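You operate a simulated robot arm through the tools that you are given. There is no shell and no other tool.

Carry out the task below with a simulated robot arm. There is one attempt and no reset: what you move stays moved.

JOB
Couple the hose end to the inlet socket and prove the suction.
Fine: lock the inlet lever before air and feed go on; both off once the needle reads green.

It is judged by the outcome, as a careful person would: the job done as asked, and still so three seconds after it is handed in. It fails if anything else is knocked over, pushed out of place, dropped, spilled or broken.

ROBOT AND FRAMES
A 7-joint arm with a two-finger parallel gripper, fixed in place. Base frame: the origin is at the foot of the arm, x ahead of it, y to its left, z up. Lengths are in m, angles in degrees, forces in N, time in s.
With the tool pointing down near the work surface it reaches from about 0.3 to 0.68 m from the base axis. Its first joint turns from -66.0 to 66.0 degrees. Payload 1.57 kg.
The tool frame sits at the grasp point between the pads (the TCP): z along the fingers, y along the line on which they close. The tips reach 0.03 m beyond it. Largest opening 0.11 m; finger width 0.024, thickness 0.012; the body of the gripper, 0.048 by 0.112 m, starts 0.078 m behind the TCP.
Orientation is that of the tool frame in the base frame, as [roll, pitch, yaw] about the fixed x, y, z axes, in that order (R = Rz(yaw) Ry(pitch) Rx(roll)). With the fingers straight down and closing along the base's y, the tool's x points along the base's -x, its y along +y and its z along -z.

CONTROLS
- The arm moves only by the tool drive_tool. Its argument "moves" is text: rows parted by semicolons, each of 7 numbers parted by spaces: the shift along the tool's x, y, z in m, then the turn, a rotation vector about the tool's x, y, z in degrees, then the opening, from 0 (shut) to 1 (fully open). In form: dx dy dz rx ry rz jaw; .... A call has 1 to 20 rows; each row shifts and turns the commanded pose from where the row before left it, along the tool's axes as they then stand. A row lasts 0.2 s, in which the tool goes at most 0.05 m and 8.6 degrees; a call with a longer step from one row to the next is refused whole, and so is a gripper value outside its range. A pose out of reach is approached as far as the arm can. The call stops where the force on the tool passes 90 N (or 10 N more than at its start, if that is more) or the arm is blocked; 0.2 s more then pass. The fingers move at their own pace (about 0.108 m/s each) and stop on an object; they squeeze with about 31 N. The grip force told is the motor's: it shows also when the fingers shut on nothing. Time passes only in rows, and 0.2 s behind the last, so rows that do not move let the fingers close. It gives the time, the measured TCP pose, the force on the tool (base axes), the opening and the grip force at its end, in the units of the frame above (readings bear some noise), with the torque about the TCP (base axes, N m) and any sound that the robot's microphone picked up, and new pictures: "views" is both (left out), scene, wrist or none.
- Cameras (640 x 400 px; columns grow to the right, rows downward): "scene" is fixed at [0.1822, -0.4071, 1.4087]; the picture's right is [0.58, -0.82, 0.00], its down [-0.42, -0.29, -0.86] and it looks along [0.70, 0.50, -0.51] (base axes); focal length 214 px, centre (320, 200). "wrist" rides on the gripper at [0.07, 0.016, -0.141] in the tool frame; the picture's right is [-0.23, 0.97, 0.00], its down [-0.86, -0.20, -0.48] and it looks along [-0.47, -0.11, 0.88] (tool axes); focal length 222 px, centre (320, 200). There is no depth. A picture from a camera that has moved, and an enlarged one, comes with that camera's place and axes in the base frame and with its lens.
- close_up(camera, box): a new picture of the part [left, top, right, bottom] of that camera's present view, enlarged. It takes no simulated time.
- sign_off(): hands the job in; it is judged then, once.

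Nothing tells you positions but the pictures and the camera data. Unless the task says otherwise, let go and move clear before handing in.

The tools are called as a command line: name --argument value ..., lists and objects as JSON in quotes. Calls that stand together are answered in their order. drive_tool: Moves the arm, as the interface text tells. Its arguments: {"type":"object","properties":{"moves":{"type":"string"},"views":{"type":"string","enum":["both","scene","wrist","none"]}},"required":["moves"]} The other tools are called the same way: close_up (camera, box) takes an enlarged picture of a part of a camera's view; sign_off () hands the job in.

At the start:

```text
time: 0.0
tool_pos: [0.3125, -0.1798, 1.3433]
orientation: [-179.9, 0.1, -180.0]
wrist_force: [-0.7, 0.1, 0.3]
wrist_torque: [-0.01, 0.02, -0.01]
width: 0.1099
finger_force: 0.0
```

scene: 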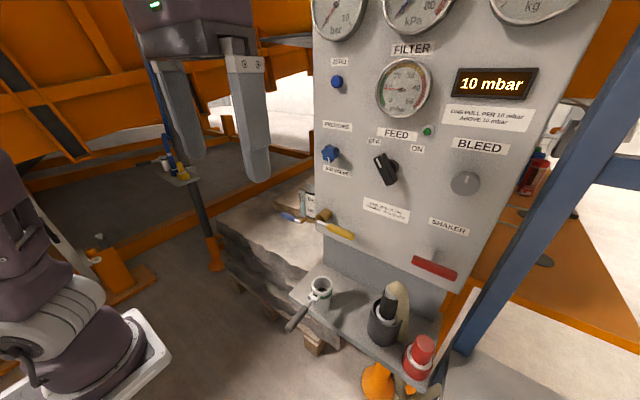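
wrist: 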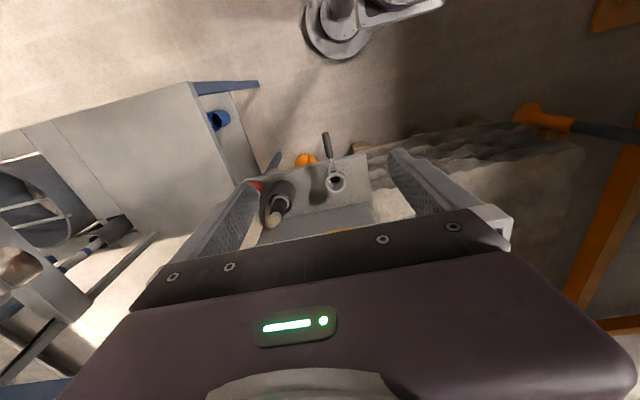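

I see a control panel with gauges, knobs (feed, air, bleed, shaker), and below it a shelf with an inlet socket with a lever, and a hose end parked in a holder. I'll look closer before moving anything.

close_up --camera "scene" --box '[300, 0, 560, 160]'

close_up --camera "scene" --box '[300, 120, 500, 250]'

close_up --camera "scene" --box '[270, 250, 480, 400]'

close_up --camera "wrist" --box '[220, 110, 400, 240]'

close_up --camera "scene" --box '[430, 60, 560, 160]'

```text
2.46 times, centred on (430, 80) of scene
camera zoom: at [0.1822, -0.4071, 1.4087], right [0.58, -0.82, 0.0], down [-0.42, -0.29, -0.86], along [0.7, 0.5, -0.51], focal length 528 px, centre (49, 495)
```

zoom: 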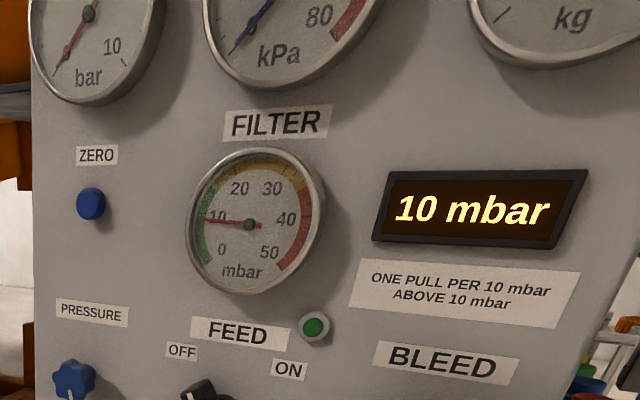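

```text
3.08 times, centred on (400, 185) of scene
camera zoom: at [0.1822, -0.4071, 1.4087], right [0.58, -0.82, 0.0], down [-0.42, -0.29, -0.86], along [0.7, 0.5, -0.51], focal length 660 px, centre (74, 246)
```

zoom: 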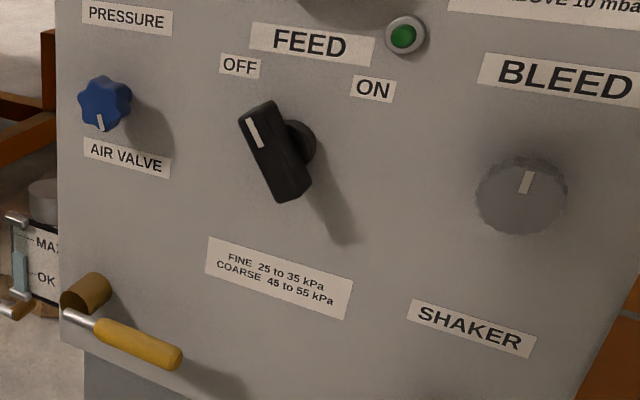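

```text
2.67 times, centred on (375, 325) of scene
camera zoom: at [0.1822, -0.4071, 1.4087], right [0.58, -0.82, 0.0], down [-0.42, -0.29, -0.86], along [0.7, 0.5, -0.51], focal length 572 px, centre (173, -133)
```

zoom: 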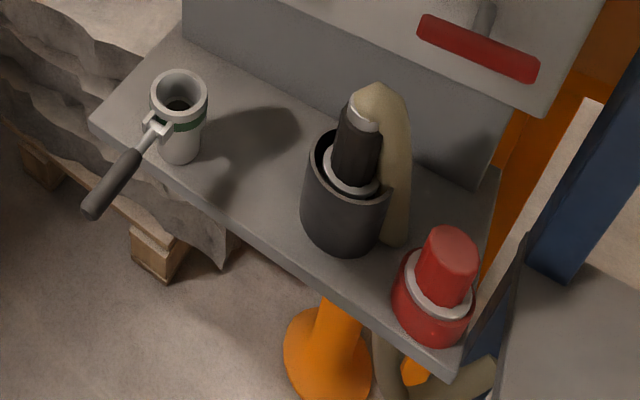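

```text
3.08 times, centred on (310, 175) of wrist
camera zoom: at [0.2431, -0.1627, 1.485], right [0.23, 0.97, 0.0], down [0.85, -0.2, 0.48], along [0.47, -0.11, -0.88], focal length 684 px, centre (351, 277)
```

zoom: 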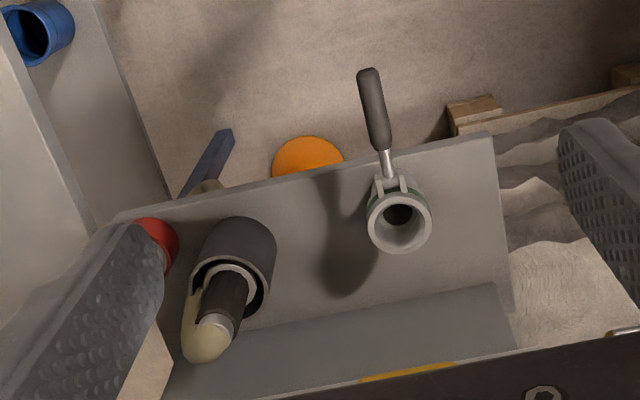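

```text
4.00 times, centred on (495, 110) of scene
camera zoom: at [0.1822, -0.4071, 1.4087], right [0.58, -0.82, 0.0], down [-0.42, -0.29, -0.86], along [0.7, 0.5, -0.51], focal length 858 px, centre (-380, 560)
```

zoom: 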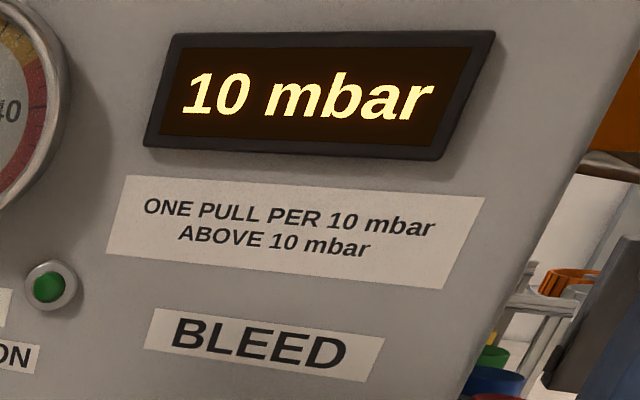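

The panel faces the arm at about x≈0.6. The socket mouth is near [0.51, -0.18, 0.89] and the hose cuff sits in its holder near [0.54, -0.355, 0.97]. Next I'll tilt the tool forward where it is, so I can read the gauges.

drive_tool --moves "0 0 0 0 -8.5 0 1; 0 0 0 0 -8.5 0 1; 0 0 0 0 -8.5 0 1; 0 0 0 0 -8.5 0 1; 0 0 0 0 -8.5 0 1; 0 0 0 0 -8.5 0 1; 0 0 0 0 -8.5 0 1" --views "both"

```text
time: 1.6
tool_pos: [0.3133, -0.1797, 1.3437]
orientation: [-179.9, 59.7, -179.8]
wrist_force: [-0.4, 0.6, -0.4]
wrist_torque: [-0.01, 0.02, 0.05]
width: 0.1102
finger_force: 0.1
camera wrist: at [0.1559, -0.163, 1.3547], right [0.12, 0.97, 0.2], down [0.02, -0.2, 0.98], along [0.99, -0.11, -0.04], focal length 222 px, centre (320, 200)
```

scene: 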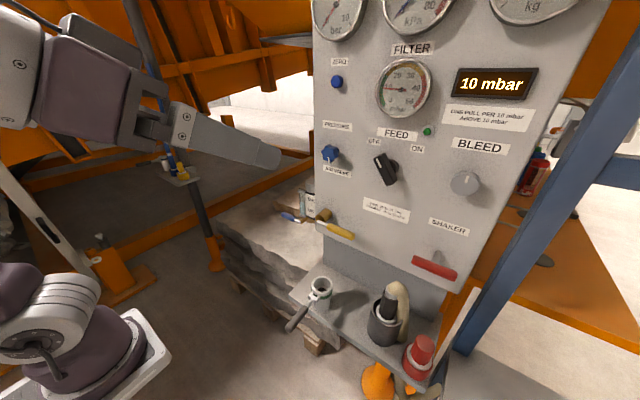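
wrist: 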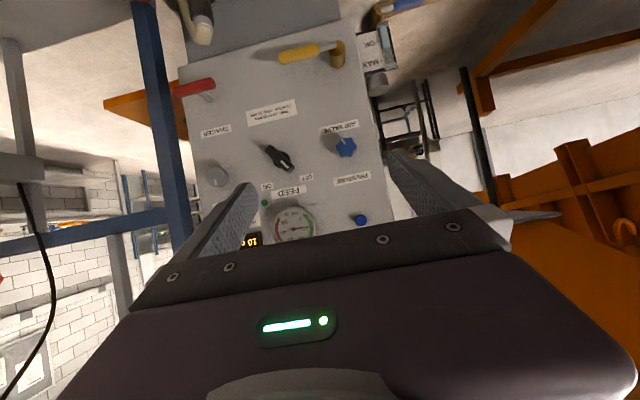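

The wrist camera now sees the panel upside down. I'll zoom in to measure where the controls are.

close_up --camera "wrist" --box '[160, 20, 420, 180]'

close_up --camera "wrist" --box '[180, 110, 400, 250]'

```text
2.46 times, centred on (290, 100) of wrist
camera zoom: at [0.1559, -0.163, 1.3547], right [0.12, 0.97, 0.2], down [0.02, -0.2, 0.98], along [0.99, -0.11, -0.04], focal length 547 px, centre (394, 446)
```

zoom: 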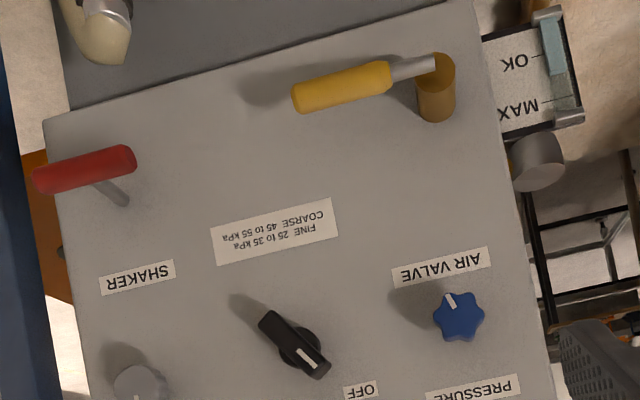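

```text
2.86 times, centred on (290, 180) of wrist
camera zoom: at [0.1559, -0.163, 1.3547], right [0.12, 0.97, 0.2], down [0.02, -0.2, 0.98], along [0.99, -0.11, -0.04], focal length 635 px, centre (406, 257)
```

zoom: 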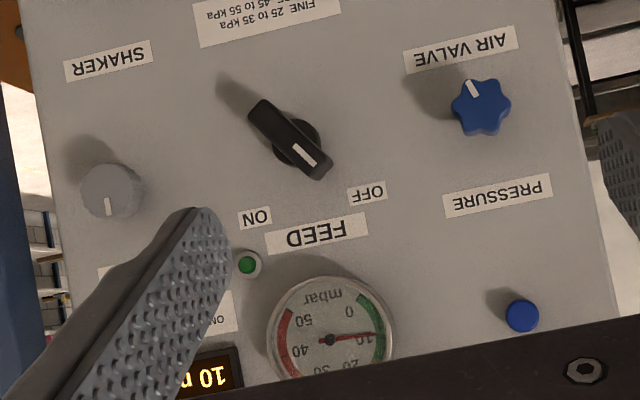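

The panel face is at about x≈0.635. From the pictures I place the feed handle at [0.596, -0.276, 1.237], the pressure knob at [0.604, -0.138, 1.242], the yellow air lever at [0.587, -0.19, 1.04] and the shaker at [0.584, -0.424, 1.05]. Next I'll tilt further to see the top gauges.

drive_tool --moves "0 0 0 0 -8.5 0 1; 0 0 0 0 -8.5 0 1; 0 0 0 0 -8.5 0 1; 0 0 0 0 -8.5 0 1" --views "wrist"

```text
time: 2.6
tool_pos: [0.3132, -0.1807, 1.344]
orientation: [-0.6, 86.2, -0.8]
wrist_force: [-0.1, -0.2, -0.5]
wrist_torque: [0.02, 0.04, 0.01]
width: 0.1101
finger_force: 0.2
camera wrist: at [0.1766, -0.1629, 1.265], right [-0.01, 0.97, 0.23], down [-0.53, -0.2, 0.82], along [0.85, -0.11, 0.52], focal length 222 px, centre (320, 200)
```

wrist: 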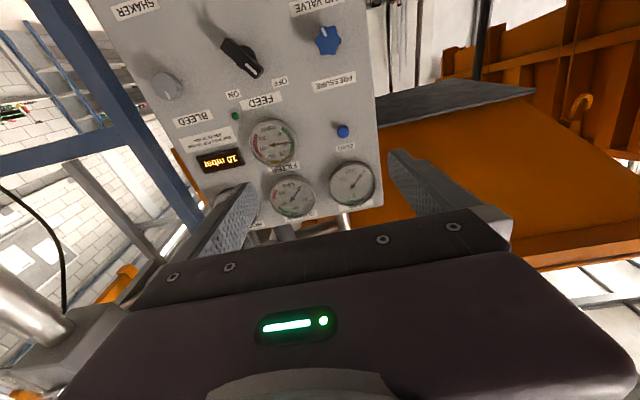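

close_up --camera "wrist" --box '[180, 100, 400, 240]'

close_up --camera "wrist" --box '[255, 150, 385, 230]'

close_up --camera "scene" --box '[300, 0, 600, 60]'

close_up --camera "scene" --box '[270, 260, 350, 340]'

```text
2.86 times, centred on (290, 170) of wrist
camera zoom: at [0.1766, -0.1629, 1.265], right [-0.01, 0.97, 0.23], down [-0.53, -0.2, 0.82], along [0.85, -0.11, 0.52], focal length 635 px, centre (406, 286)
```

zoom: 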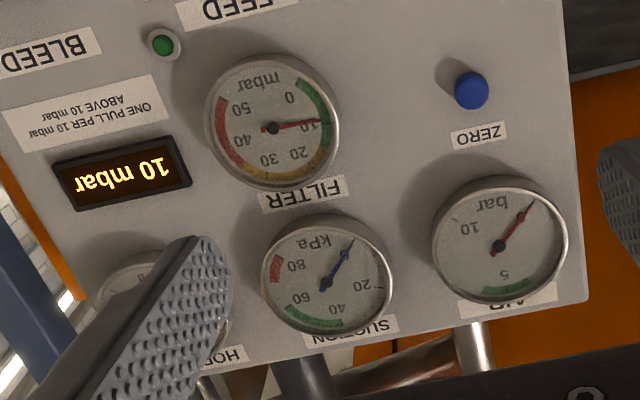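

```text
4.92 times, centred on (320, 190) of wrist
camera zoom: at [0.1766, -0.1629, 1.265], right [-0.01, 0.97, 0.23], down [-0.53, -0.2, 0.82], along [0.85, -0.11, 0.52], focal length 1094 px, centre (320, 249)
```

zoom: 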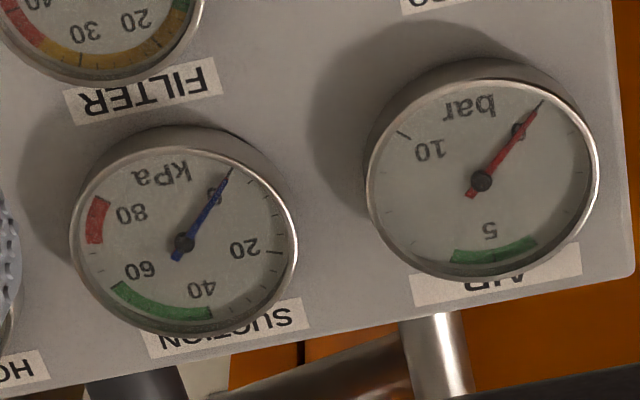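

```text
2.13 times, centred on (450, 30) of scene
camera zoom: at [0.1822, -0.4071, 1.4087], right [0.58, -0.82, 0.0], down [-0.42, -0.29, -0.86], along [0.7, 0.5, -0.51], focal length 458 px, centre (43, 563)
```

zoom: 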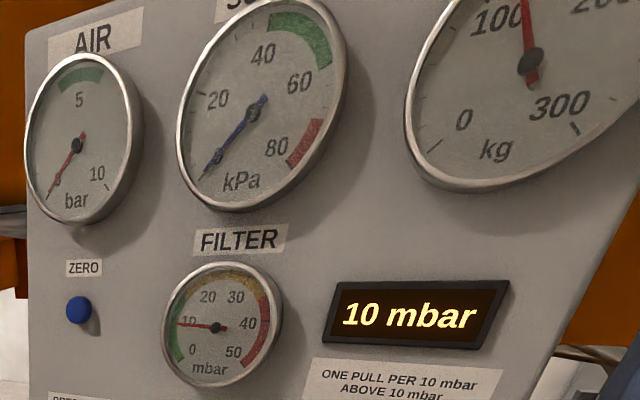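

```text
5.00 times, centred on (310, 300) of scene
camera zoom: at [0.1822, -0.4071, 1.4087], right [0.58, -0.82, 0.0], down [-0.42, -0.29, -0.86], along [0.7, 0.5, -0.51], focal length 1072 px, centre (370, -300)
```

zoom: 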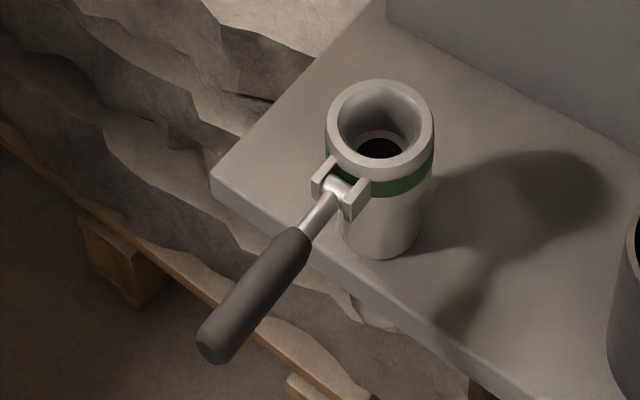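

At rest the air gauge reads 0 bar, with a green band near 5. The suction gauge reads 0 kPa, with a green band of about 40–60. Next I'll bring the wrist camera down for a close look at the hose end, its holder and the socket lever.

drive_tool --moves "0 0 0 0 8.6 0 1; 0 0 0 0 8.6 0 1; 0 0 0 0 8.6 0 1; 0 0 0 0 8.6 0 1; 0 0 0 0 8.6 0 1; 0.0254 -0.0229 0.0331 0 0 0 1; 0.0254 -0.0229 0.0331 0 0 0 1; 0.0254 -0.0229 0.0331 0 0 0 1; 0.0254 -0.0229 0.0331 0 0 0 1; 0.0254 -0.0229 0.0331 0 0 0 1; 0.0254 -0.0229 0.0331 0 0 0 1; 0.0254 -0.0229 0.0331 0 0 0 1" --views "both"

```text
time: 5.2
tool_pos: [0.3786, -0.3422, 1.06]
orientation: [-179.8, 50.6, -179.7]
wrist_force: [-0.8, 0.2, 0.2]
wrist_torque: [0.0, -0.01, 0.0]
width: 0.1099
finger_force: 0.0
camera wrist: at [0.2258, -0.3243, 1.0949], right [0.14, 0.97, 0.17], down [0.17, -0.2, 0.96], along [0.97, -0.11, -0.2], focal length 222 px, centre (320, 200)
```

scene: 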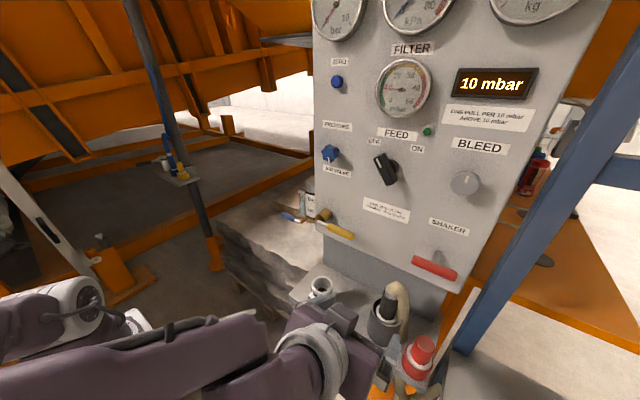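
wrist: 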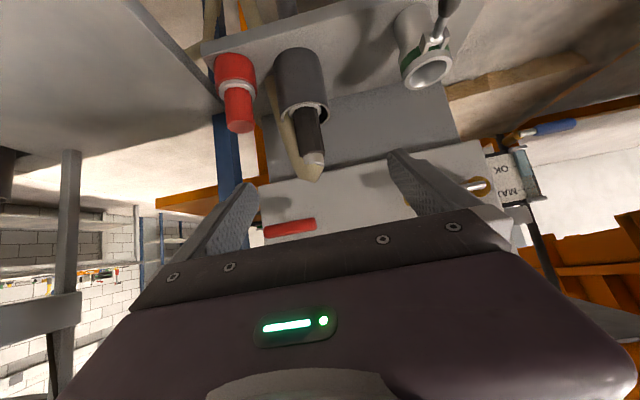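

close_up --camera "wrist" --box '[200, 30, 360, 190]'

close_up --camera "wrist" --box '[370, 0, 490, 100]'

close_up --camera "scene" --box '[350, 260, 450, 400]'

```text
2.50 times, centred on (280, 110) of wrist
camera zoom: at [0.2258, -0.3243, 1.0949], right [0.14, 0.97, 0.17], down [0.17, -0.2, 0.96], along [0.97, -0.11, -0.2], focal length 555 px, centre (420, 425)
```

zoom: 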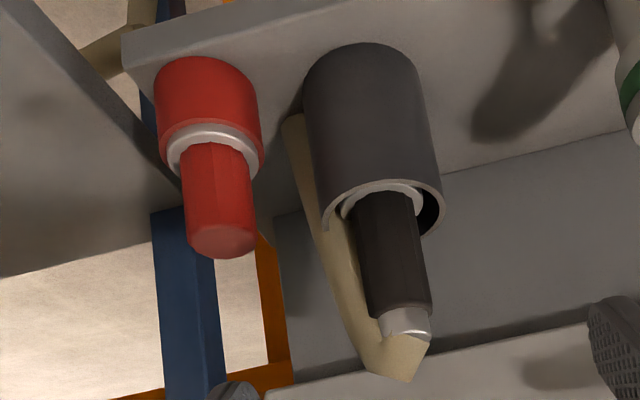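

```text
4.00 times, centred on (430, 50) of wrist
camera zoom: at [0.2258, -0.3243, 1.0949], right [0.14, 0.97, 0.17], down [0.17, -0.2, 0.96], along [0.97, -0.11, -0.2], focal length 888 px, centre (-120, 800)
```

zoom: 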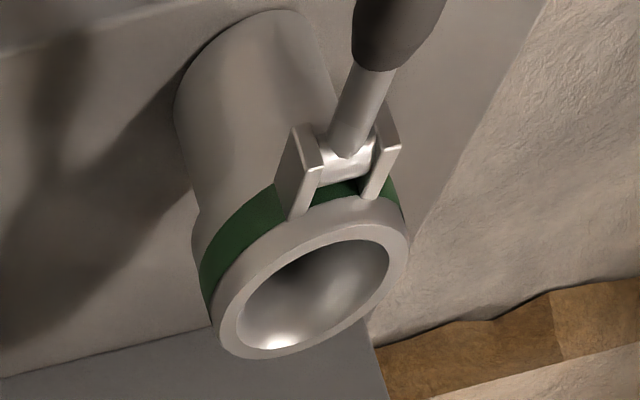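

```text
2.86 times, centred on (400, 330) of scene
camera zoom: at [0.1822, -0.4071, 1.4087], right [0.58, -0.82, 0.0], down [-0.42, -0.29, -0.86], along [0.7, 0.5, -0.51], focal length 613 px, centre (91, -171)
```

zoom: 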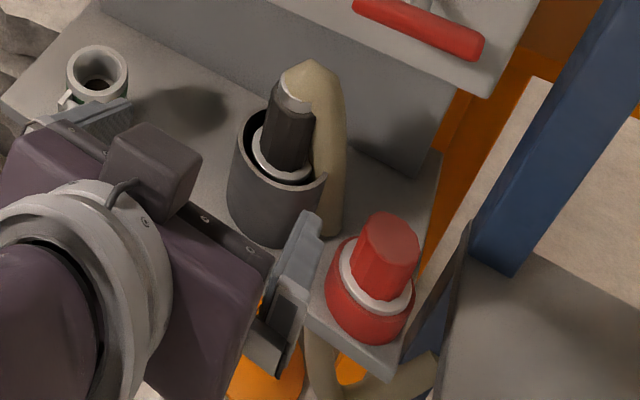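

The hose end stands upright in its holder at about [0.531, -0.358], with its collar near z≈0.886 and a silver ring near 0.975. The hose bends over on the -y side, so the fingers should close roughly along x. Next I'll go to tool-down, yaw the hand and raise it to check.

drive_tool --moves "0 0 0 0 8.43 0 1; 0 0 0 0 8.43 0 1; 0 0 0 0 8.43 0 1; 0 0 0 0 8.43 0 1; 0 0 0 0 8.43 0 1; 0 0 0 0 8.43 0 1; 0 0 -0.04 0 0 0 1; 0 0 -0.04 0 0 0 1; 0 0 0 0 0 8.125 1; 0 0 0 0 0 8.125 1; 0 0 0 0 0 8.125 1; 0 0 0 0 0 8.125 1; 0 0 0 0 0 8.125 1; 0 0 0 0 0 8.125 1; 0 0 0 0 0 8.125 1; 0 0 0 0 0 8.125 1; -0.0197 0.0328 0 0 0 0 1; -0.0197 0.0328 0 0 0 0 1" --views "both"

```text
time: 9.0
tool_pos: [0.3657, -0.3605, 1.1611]
orientation: [151.4, 13.0, 111.3]
wrist_force: [0.4, -1.0, -0.7]
wrist_torque: [0.03, 0.0, 0.04]
width: 0.1101
finger_force: 0.0
out of reach, approached as far as the arm can: row 3, 4, 5, 6, 18
camera wrist: at [0.2809, -0.2881, 1.2747], right [0.84, 0.2, 0.51], down [-0.1, -0.86, 0.51], along [0.54, -0.48, -0.7], focal length 222 px, centre (320, 200)
```

scene: 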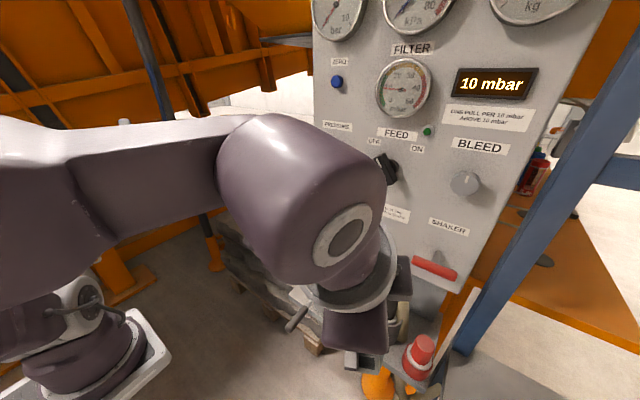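
wrist: 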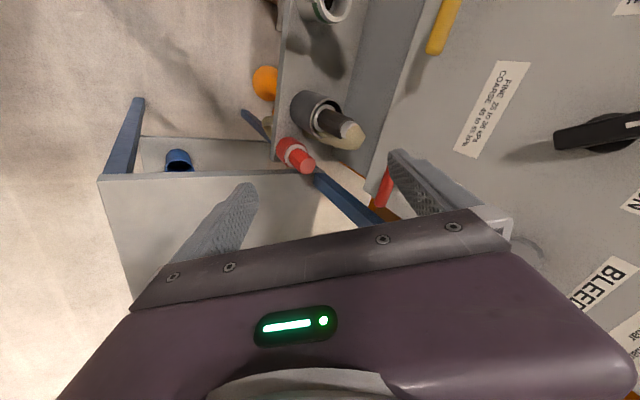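

The arm couldn't reach straight-down from that pose, probably because of its joint configuration, so the tool is still tilted about 31°. I'll go back up to the starting area, finish the rotation there, and come down from there.

drive_tool --moves "0.0219 0.0194 -0.0303 0 0 0 1; 0.0219 0.0194 -0.0303 0 0 0 1; 0.0219 0.0194 -0.0303 0 0 0 1; 0.0219 0.0194 -0.0303 0 0 0 1; 0.0219 0.0194 -0.0303 0 0 0 1; 0.0219 0.0194 -0.0303 0 0 0 1; 0 0 0 7.08 3.27 -0.08 1; 0 0 0 7.08 3.27 -0.08 1; 0 0 0 7.08 3.27 -0.08 1; 0 0 0 7.08 3.27 -0.08 1" --views "both"

```text
time: 11.2
tool_pos: [0.3162, -0.1895, 1.3417]
orientation: [178.6, 0.8, 115.1]
wrist_force: [0.4, -0.1, 0.8]
wrist_torque: [-0.02, 0.02, -0.01]
width: 0.1098
finger_force: 0.0
camera wrist: at [0.2968, -0.1194, 1.4817], right [0.98, 0.21, 0.03], down [0.17, -0.86, 0.49], along [0.12, -0.47, -0.87], focal length 222 px, centre (320, 200)
```

scene: 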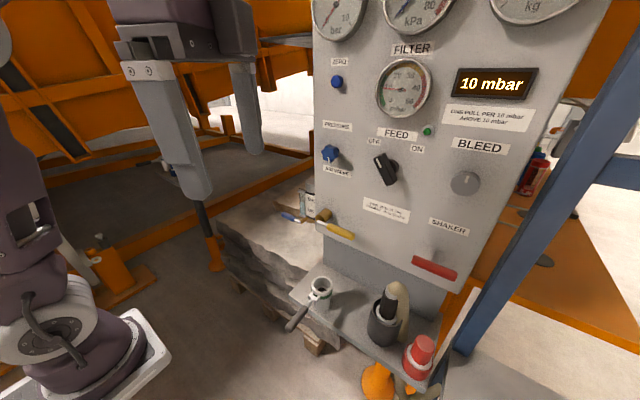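
wrist: 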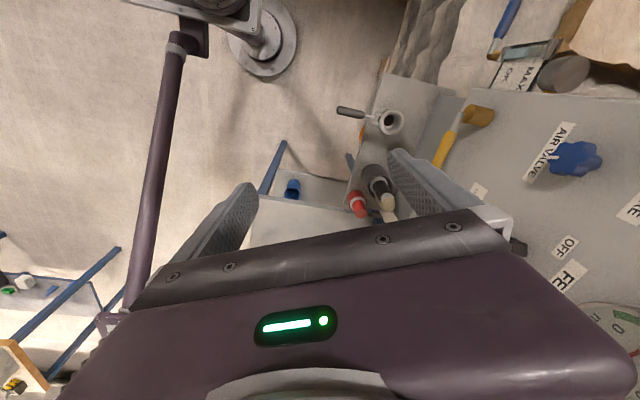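

Tool-down with this yaw works from here. I'll move towards the hose end at a safe height, keeping the orientation.

drive_tool --moves "-0.02935 0.01213 0.02743 1.45 0.68 0 1; -0.02935 0.01213 0.02743 0 0 0 1; -0.02935 0.01213 0.02743 0 0 0 1; -0.02935 0.01213 0.02743 0 0 0 1; -0.02935 0.01213 0.02743 0 0 0 1; -0.02935 0.01213 0.02743 0 0 0 1; -0.02935 0.01213 0.02743 0 0 0 1" --views "both"

```text
time: 12.8
tool_pos: [0.4744, -0.3434, 1.1463]
orientation: [-178.3, -0.4, 115.0]
wrist_force: [0.0, -0.2, -0.9]
wrist_torque: [-0.01, 0.0, 0.02]
width: 0.1099
finger_force: 0.2
camera wrist: at [0.464, -0.2723, 1.2868], right [0.98, 0.21, -0.03], down [0.2, -0.86, 0.48], along [0.07, -0.47, -0.88], focal length 222 px, centre (320, 200)
```

scene: 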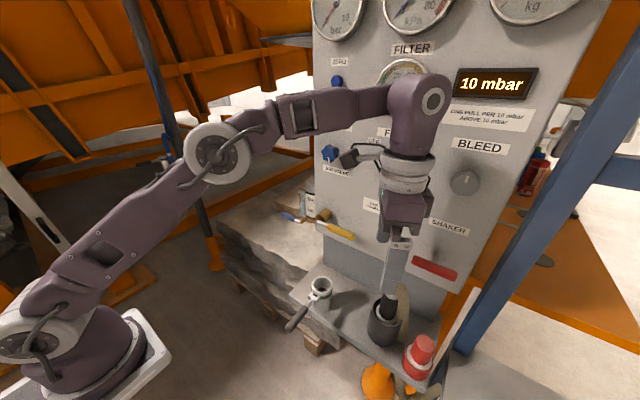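
wrist: 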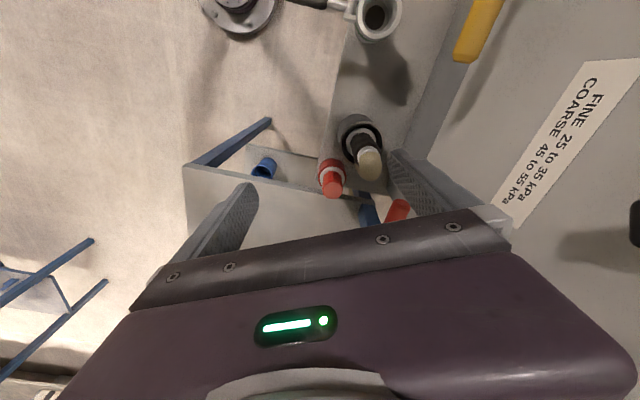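

close_up --camera "wrist" --box '[310, 90, 430, 210]'

close_up --camera "wrist" --box '[260, 0, 440, 110]'

close_up --camera "scene" --box '[340, 130, 460, 380]'

```text
3.33 times, centred on (370, 150) of wrist
camera zoom: at [0.464, -0.2723, 1.2868], right [0.98, 0.21, -0.03], down [0.2, -0.86, 0.48], along [0.07, -0.47, -0.88], focal length 740 px, centre (153, 367)
```

zoom: 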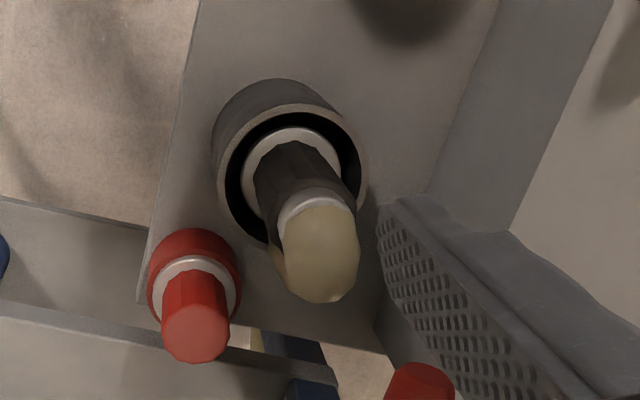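

```text
3.56 times, centred on (350, 55) of wrist
camera zoom: at [0.464, -0.2723, 1.2868], right [0.98, 0.21, -0.03], down [0.2, -0.86, 0.48], along [0.07, -0.47, -0.88], focal length 790 px, centre (213, 716)
```

zoom: 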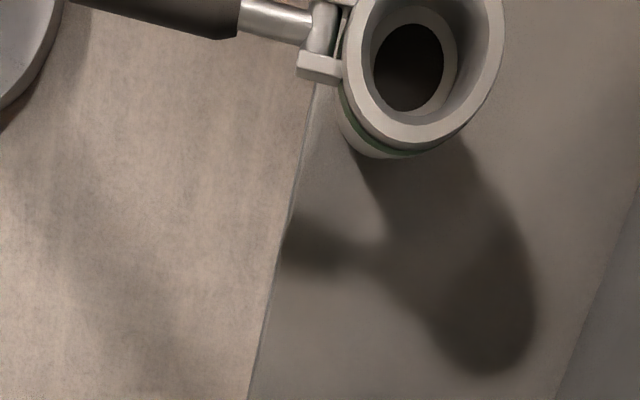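

```text
1.60 times, centred on (400, 255) of scene
camera zoom: at [0.1822, -0.4071, 1.4087], right [0.58, -0.82, 0.0], down [-0.42, -0.29, -0.86], along [0.7, 0.5, -0.51], focal length 343 px, centre (192, 112)
```

zoom: 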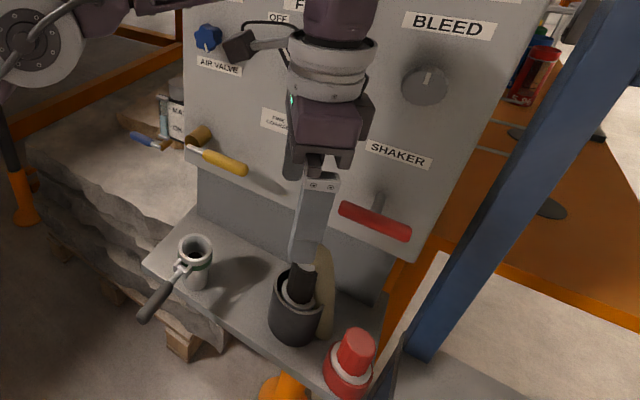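

The cuff is slightly ahead of the hand. I'll move above it, narrow the jaws and level the tool.

drive_tool --moves "-0.012 0.0167 0.022 -1.5 -0.7 0 0.8; -0.012 0.0167 0.022 0 0 0 0.75; -0.012 0.0167 0.022 0 0 0 0.75; 0 0 0 0 0 0 0.75" --views "both"

close_up --camera "wrist" --box '[240, 90, 420, 210]'

close_up --camera "scene" --box '[340, 180, 460, 380]'

```text
time: 13.8
tool_pos: [0.5341, -0.3553, 1.0807]
orientation: [-179.8, 0.4, 115.2]
wrist_force: [-0.5, -0.1, 0.1]
wrist_torque: [0.03, 0.03, -0.03]
width: 0.0827
finger_force: 0.1
camera wrist: at [0.5193, -0.2831, 1.2206], right [0.98, 0.21, 0.0], down [0.18, -0.85, 0.49], along [0.1, -0.48, -0.87], focal length 222 px, centre (320, 200)
```

scene: 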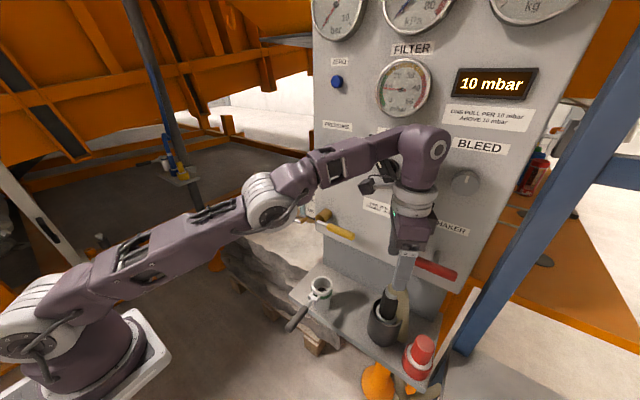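
wrist: 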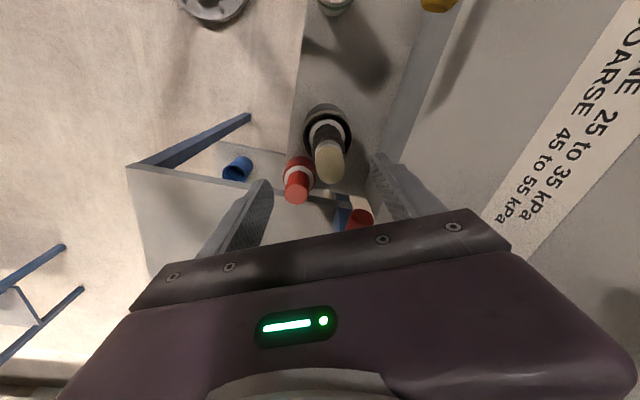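

```text
3.33 times, centred on (330, 150) of wrist
camera zoom: at [0.5193, -0.2831, 1.2206], right [0.98, 0.21, 0.0], down [0.18, -0.85, 0.49], along [0.1, -0.48, -0.87], focal length 740 px, centre (287, 367)
```

zoom: 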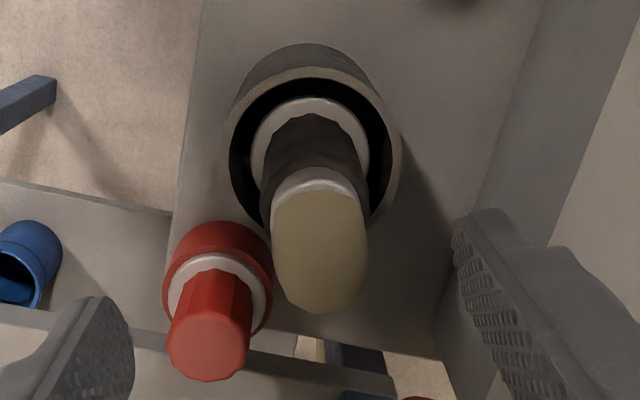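

```text
2.00 times, centred on (400, 280) of scene
camera zoom: at [0.1822, -0.4071, 1.4087], right [0.58, -0.82, 0.0], down [-0.42, -0.29, -0.86], along [0.7, 0.5, -0.51], focal length 429 px, centre (160, 40)
```

zoom: 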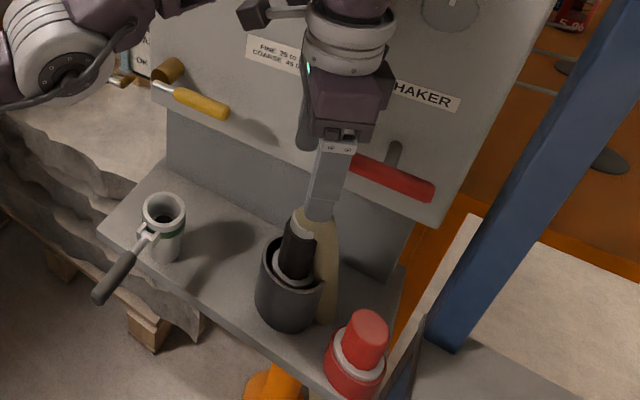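

I now place the cuff axis at about (0.545, -0.356), with the cuff body running from z≈0.87 to 0.96. I'll centre on it and come partway down to check the alignment.

drive_tool --moves "-0.0056 0.0095 0.02 0 0 0 0.72; 0 0 0.03 0 0 0 0.72; 0 0 0.03 0 0 0 0.72; 0 0 0 0 0 0 0.72" --views "both"

close_up --camera "wrist" --box '[230, 80, 430, 220]'

close_up --camera "scene" --box '[350, 200, 450, 360]'

```text
time: 14.8
tool_pos: [0.5429, -0.3563, 1.0006]
orientation: [-179.7, 0.4, 115.1]
wrist_force: [-0.3, -0.6, 0.3]
wrist_torque: [0.01, -0.01, 0.01]
width: 0.0793
finger_force: 0.1
camera wrist: at [0.5295, -0.2851, 1.1408], right [0.98, 0.21, 0.0], down [0.18, -0.86, 0.48], along [0.1, -0.47, -0.87], focal length 222 px, centre (320, 200)
```

scene: 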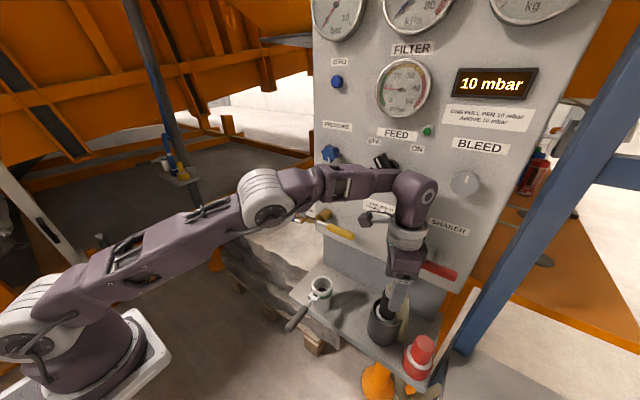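
wrist: 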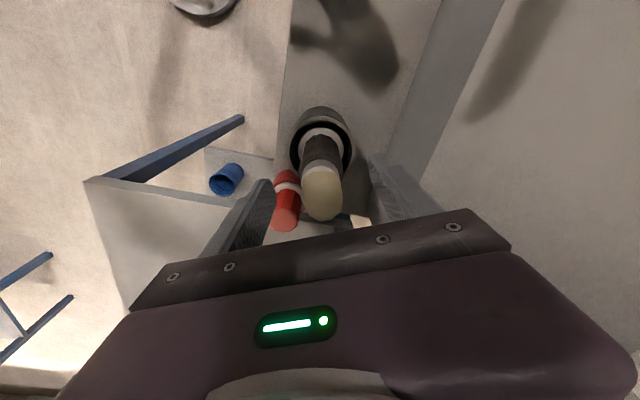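

```text
2.86 times, centred on (330, 150) of wrist
camera zoom: at [0.5295, -0.2851, 1.1408], right [0.98, 0.21, 0.0], down [0.18, -0.86, 0.48], along [0.1, -0.47, -0.87], focal length 635 px, centre (291, 343)
```

zoom: 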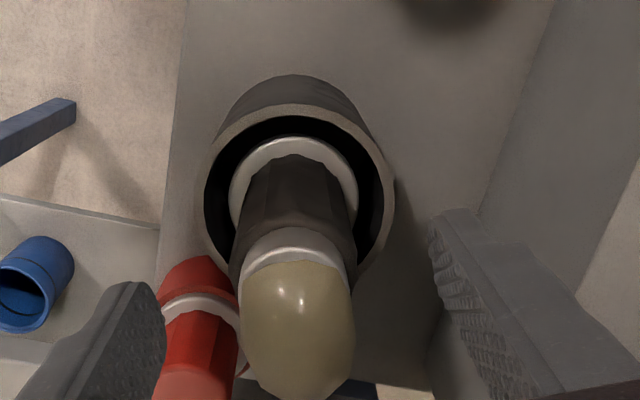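

```text
2.50 times, centred on (400, 280) of scene
camera zoom: at [0.1822, -0.4071, 1.4087], right [0.58, -0.82, 0.0], down [-0.42, -0.29, -0.86], along [0.7, 0.5, -0.51], focal length 536 px, centre (120, 0)
```

zoom: 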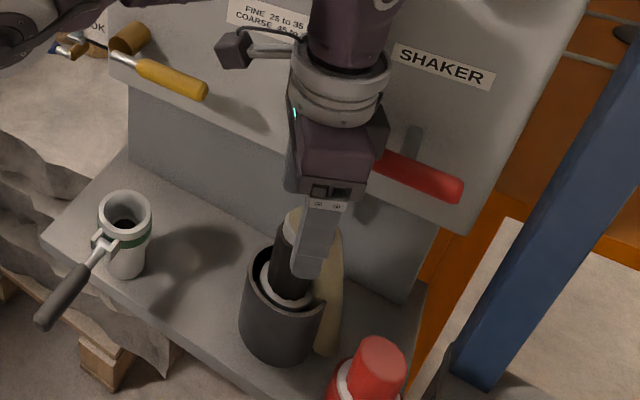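

The cuff is centred between the fingers. I'll descend to z≈0.935 and then close.

drive_tool --moves "-0.003 0 0.025 0 0 0 0.72; 0 0 0.025 0 0 0 0.72; 0 0 0.015 0 0 0 0.72; 0 0 0 0 0 0 0.72" --views "both"

close_up --camera "wrist" --box '[230, 80, 430, 220]'

close_up --camera "scene" --box '[350, 220, 450, 360]'

```text
time: 15.3
tool_pos: [0.549, -0.3635, 0.9876]
orientation: [179.6, 2.1, 115.1]
wrist_force: [1.7, -0.7, 19.8]
wrist_torque: [-0.46, -0.48, 0.0]
width: 0.0792
finger_force: 0.0
stopped in row 2: the force on the tool passed its limit at 119 N (the readings are from after the stop); the commanded pose is now the measured one
camera wrist: at [0.5317, -0.2881, 1.1254], right [0.98, 0.21, 0.02], down [0.17, -0.84, 0.51], along [0.12, -0.49, -0.86], focal length 222 px, centre (320, 200)
```

scene: 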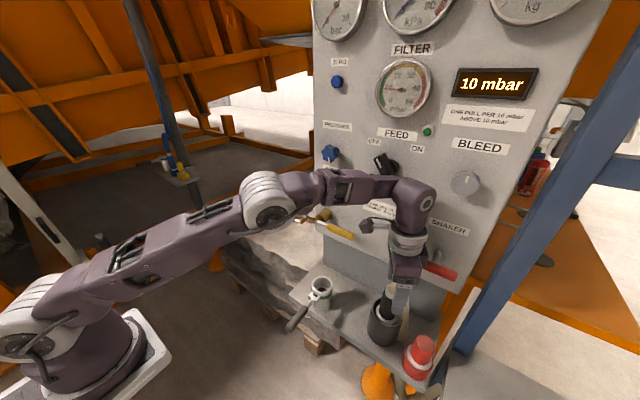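
wrist: 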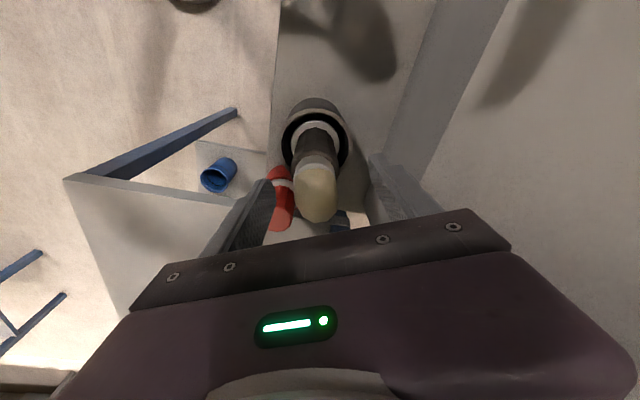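

```text
2.86 times, centred on (330, 150) of wrist
camera zoom: at [0.5317, -0.2881, 1.1254], right [0.98, 0.21, 0.02], down [0.17, -0.84, 0.51], along [0.12, -0.49, -0.86], focal length 635 px, centre (291, 343)
```

zoom: 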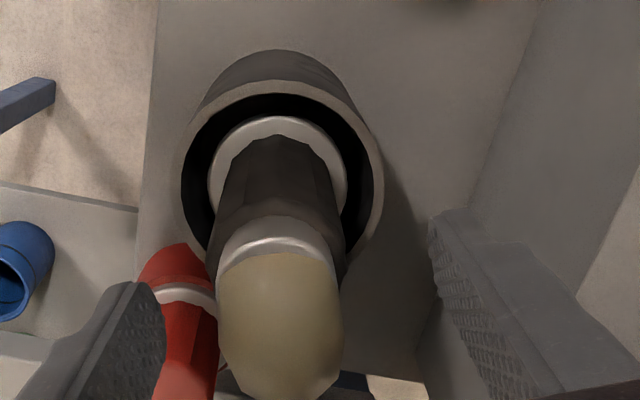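

```text
2.86 times, centred on (400, 290) of scene
camera zoom: at [0.1819, -0.4069, 1.4089], right [0.58, -0.82, 0.0], down [-0.42, -0.29, -0.86], along [0.7, 0.5, -0.51], focal length 613 px, centre (91, -57)
```

zoom: 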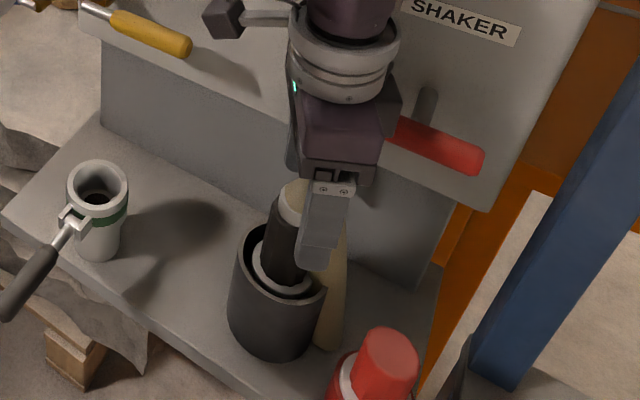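

The gripper body came down on the end of the shaker handle, at z≈1.06. I'll back up, yaw the hand a bit more and tilt the palm away from the shaker before going down again.

drive_tool --moves "0 0 -0.04 0 0 0 0.72; 0 0 0 0 0 7.5 0.72; 0.0071 -0.0028 0 0 0 7.5 0.72; 0 0 0 0 -7 0 0.72; 0 0 0 0 -7 0 0.72; 0 0 0 0 -7 0 0.72; 0 0 0 0 0 0 0.72" --views "both"

close_up --camera "wrist" --box '[230, 80, 430, 220]'

close_up --camera "scene" --box '[350, 220, 450, 360]'

```text
time: 16.9
tool_pos: [0.5428, -0.3542, 1.0246]
orientation: [179.1, 22.7, 99.8]
wrist_force: [0.1, -0.2, 0.7]
wrist_torque: [-0.02, 0.02, 0.01]
width: 0.0792
finger_force: 0.1
camera wrist: at [0.5374, -0.2348, 1.1277], right [0.99, -0.04, 0.1], down [-0.1, -0.63, 0.77], along [0.04, -0.77, -0.63], focal length 222 px, centre (320, 200)
```

scene: 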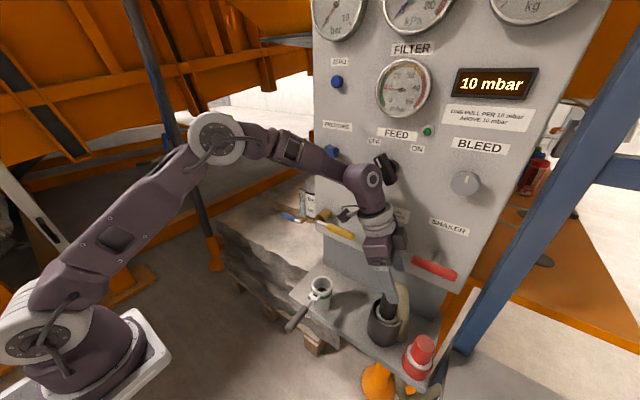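
wrist: 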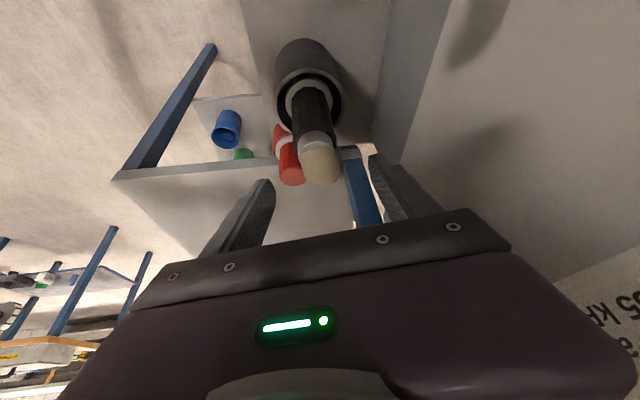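

```text
2.86 times, centred on (330, 150) of wrist
camera zoom: at [0.5374, -0.2348, 1.1277], right [0.99, -0.04, 0.1], down [-0.1, -0.63, 0.77], along [0.04, -0.77, -0.63], focal length 635 px, centre (291, 343)
```

zoom: 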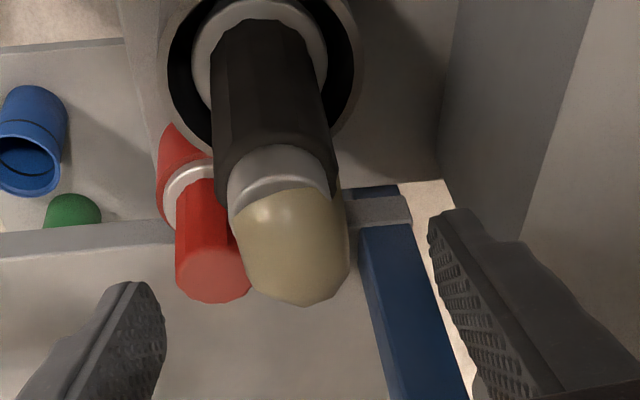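

```text
2.86 times, centred on (400, 290) of scene
camera zoom: at [0.1822, -0.4071, 1.4087], right [0.58, -0.82, 0.0], down [-0.42, -0.29, -0.86], along [0.7, 0.5, -0.51], focal length 613 px, centre (91, -57)
```

zoom: 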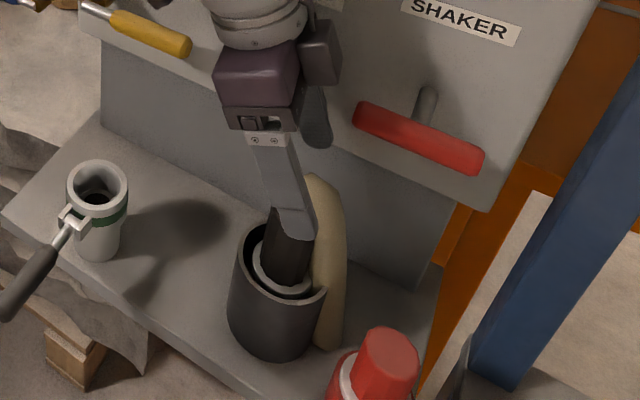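

Now the shaker handle is well clear and the cuff is centred at (0.5465, -0.358). I'll descend vertically to z≈0.93.

drive_tool --moves "0.0084 0.0005 0.0222 0 0 0 0.72; 0.0084 0.0005 0.0222 0 0 0 0.72; 0.0083 0.0004 0.0222 0 0 0 0.72; 0.0083 0.0004 0.0221 0 0 0 0.72; 0 0 0 0 0 0 0.72" --views "both"

close_up --camera "wrist" --box '[230, 80, 430, 220]'

close_up --camera "scene" --box '[350, 220, 450, 360]'

```text
time: 18.1
tool_pos: [0.5481, -0.359, 0.9306]
orientation: [179.3, 22.7, 99.9]
wrist_force: [-0.1, 0.2, -0.6]
wrist_torque: [-0.03, -0.01, -0.01]
width: 0.0793
finger_force: 0.1
camera wrist: at [0.5408, -0.2377, 1.0333], right [0.99, -0.03, 0.1], down [-0.1, -0.63, 0.77], along [0.04, -0.77, -0.63], focal length 222 px, centre (320, 200)
```

scene: 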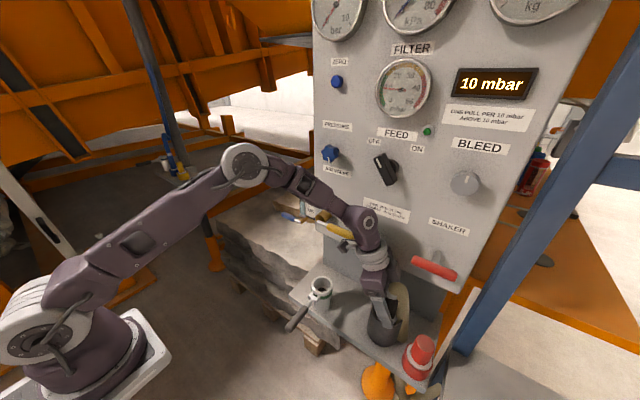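
wrist: 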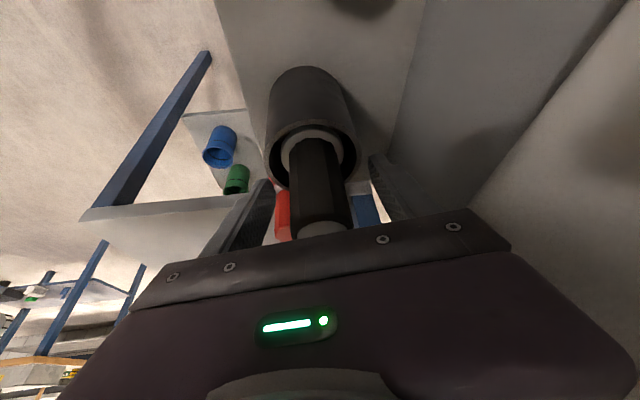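

```text
2.86 times, centred on (330, 150) of wrist
camera zoom: at [0.5408, -0.2377, 1.0333], right [0.99, -0.03, 0.1], down [-0.1, -0.63, 0.77], along [0.04, -0.77, -0.63], focal length 635 px, centre (291, 343)
```

zoom: 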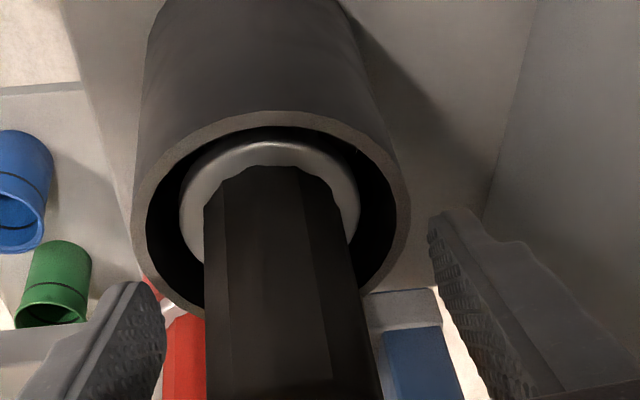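

```text
2.86 times, centred on (400, 290) of scene
camera zoom: at [0.1822, -0.4071, 1.4087], right [0.58, -0.82, 0.0], down [-0.42, -0.29, -0.86], along [0.7, 0.5, -0.51], focal length 613 px, centre (91, -57)
```

zoom: 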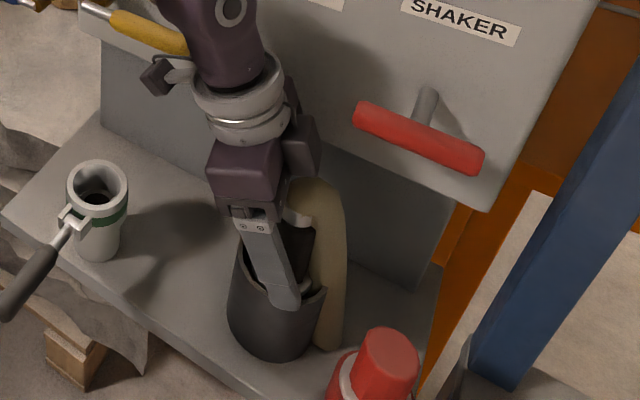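

The cuff is well centred between the fingers with no contact force. I'll close the jaws on it.

drive_tool --moves "0 0 0 0 0 0 0.4; 0 0 0 0 0 0 0; 0 0 0 0 0 0 0; 0 0 0 0 0 0 0" --views "wrist"

```text
time: 19.1
tool_pos: [0.5472, -0.3584, 0.9311]
orientation: [179.2, 22.6, 100.0]
wrist_force: [-3.7, -1.2, 3.6]
wrist_torque: [-0.18, 0.48, 0.02]
width: 0.0395
finger_force: 30.9
camera wrist: at [0.5406, -0.2379, 1.0337], right [0.99, -0.03, 0.1], down [-0.1, -0.63, 0.77], along [0.04, -0.77, -0.63], focal length 222 px, centre (320, 200)
```

wrist: 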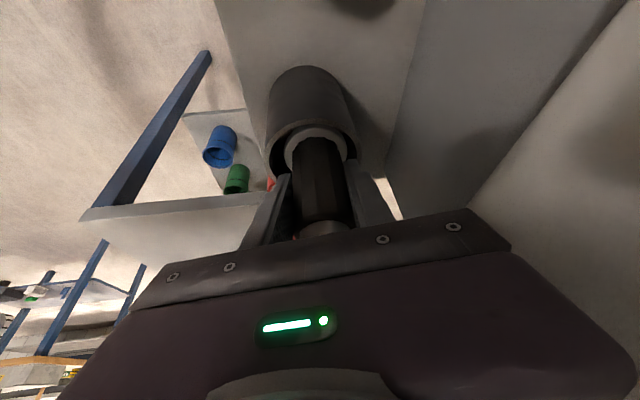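

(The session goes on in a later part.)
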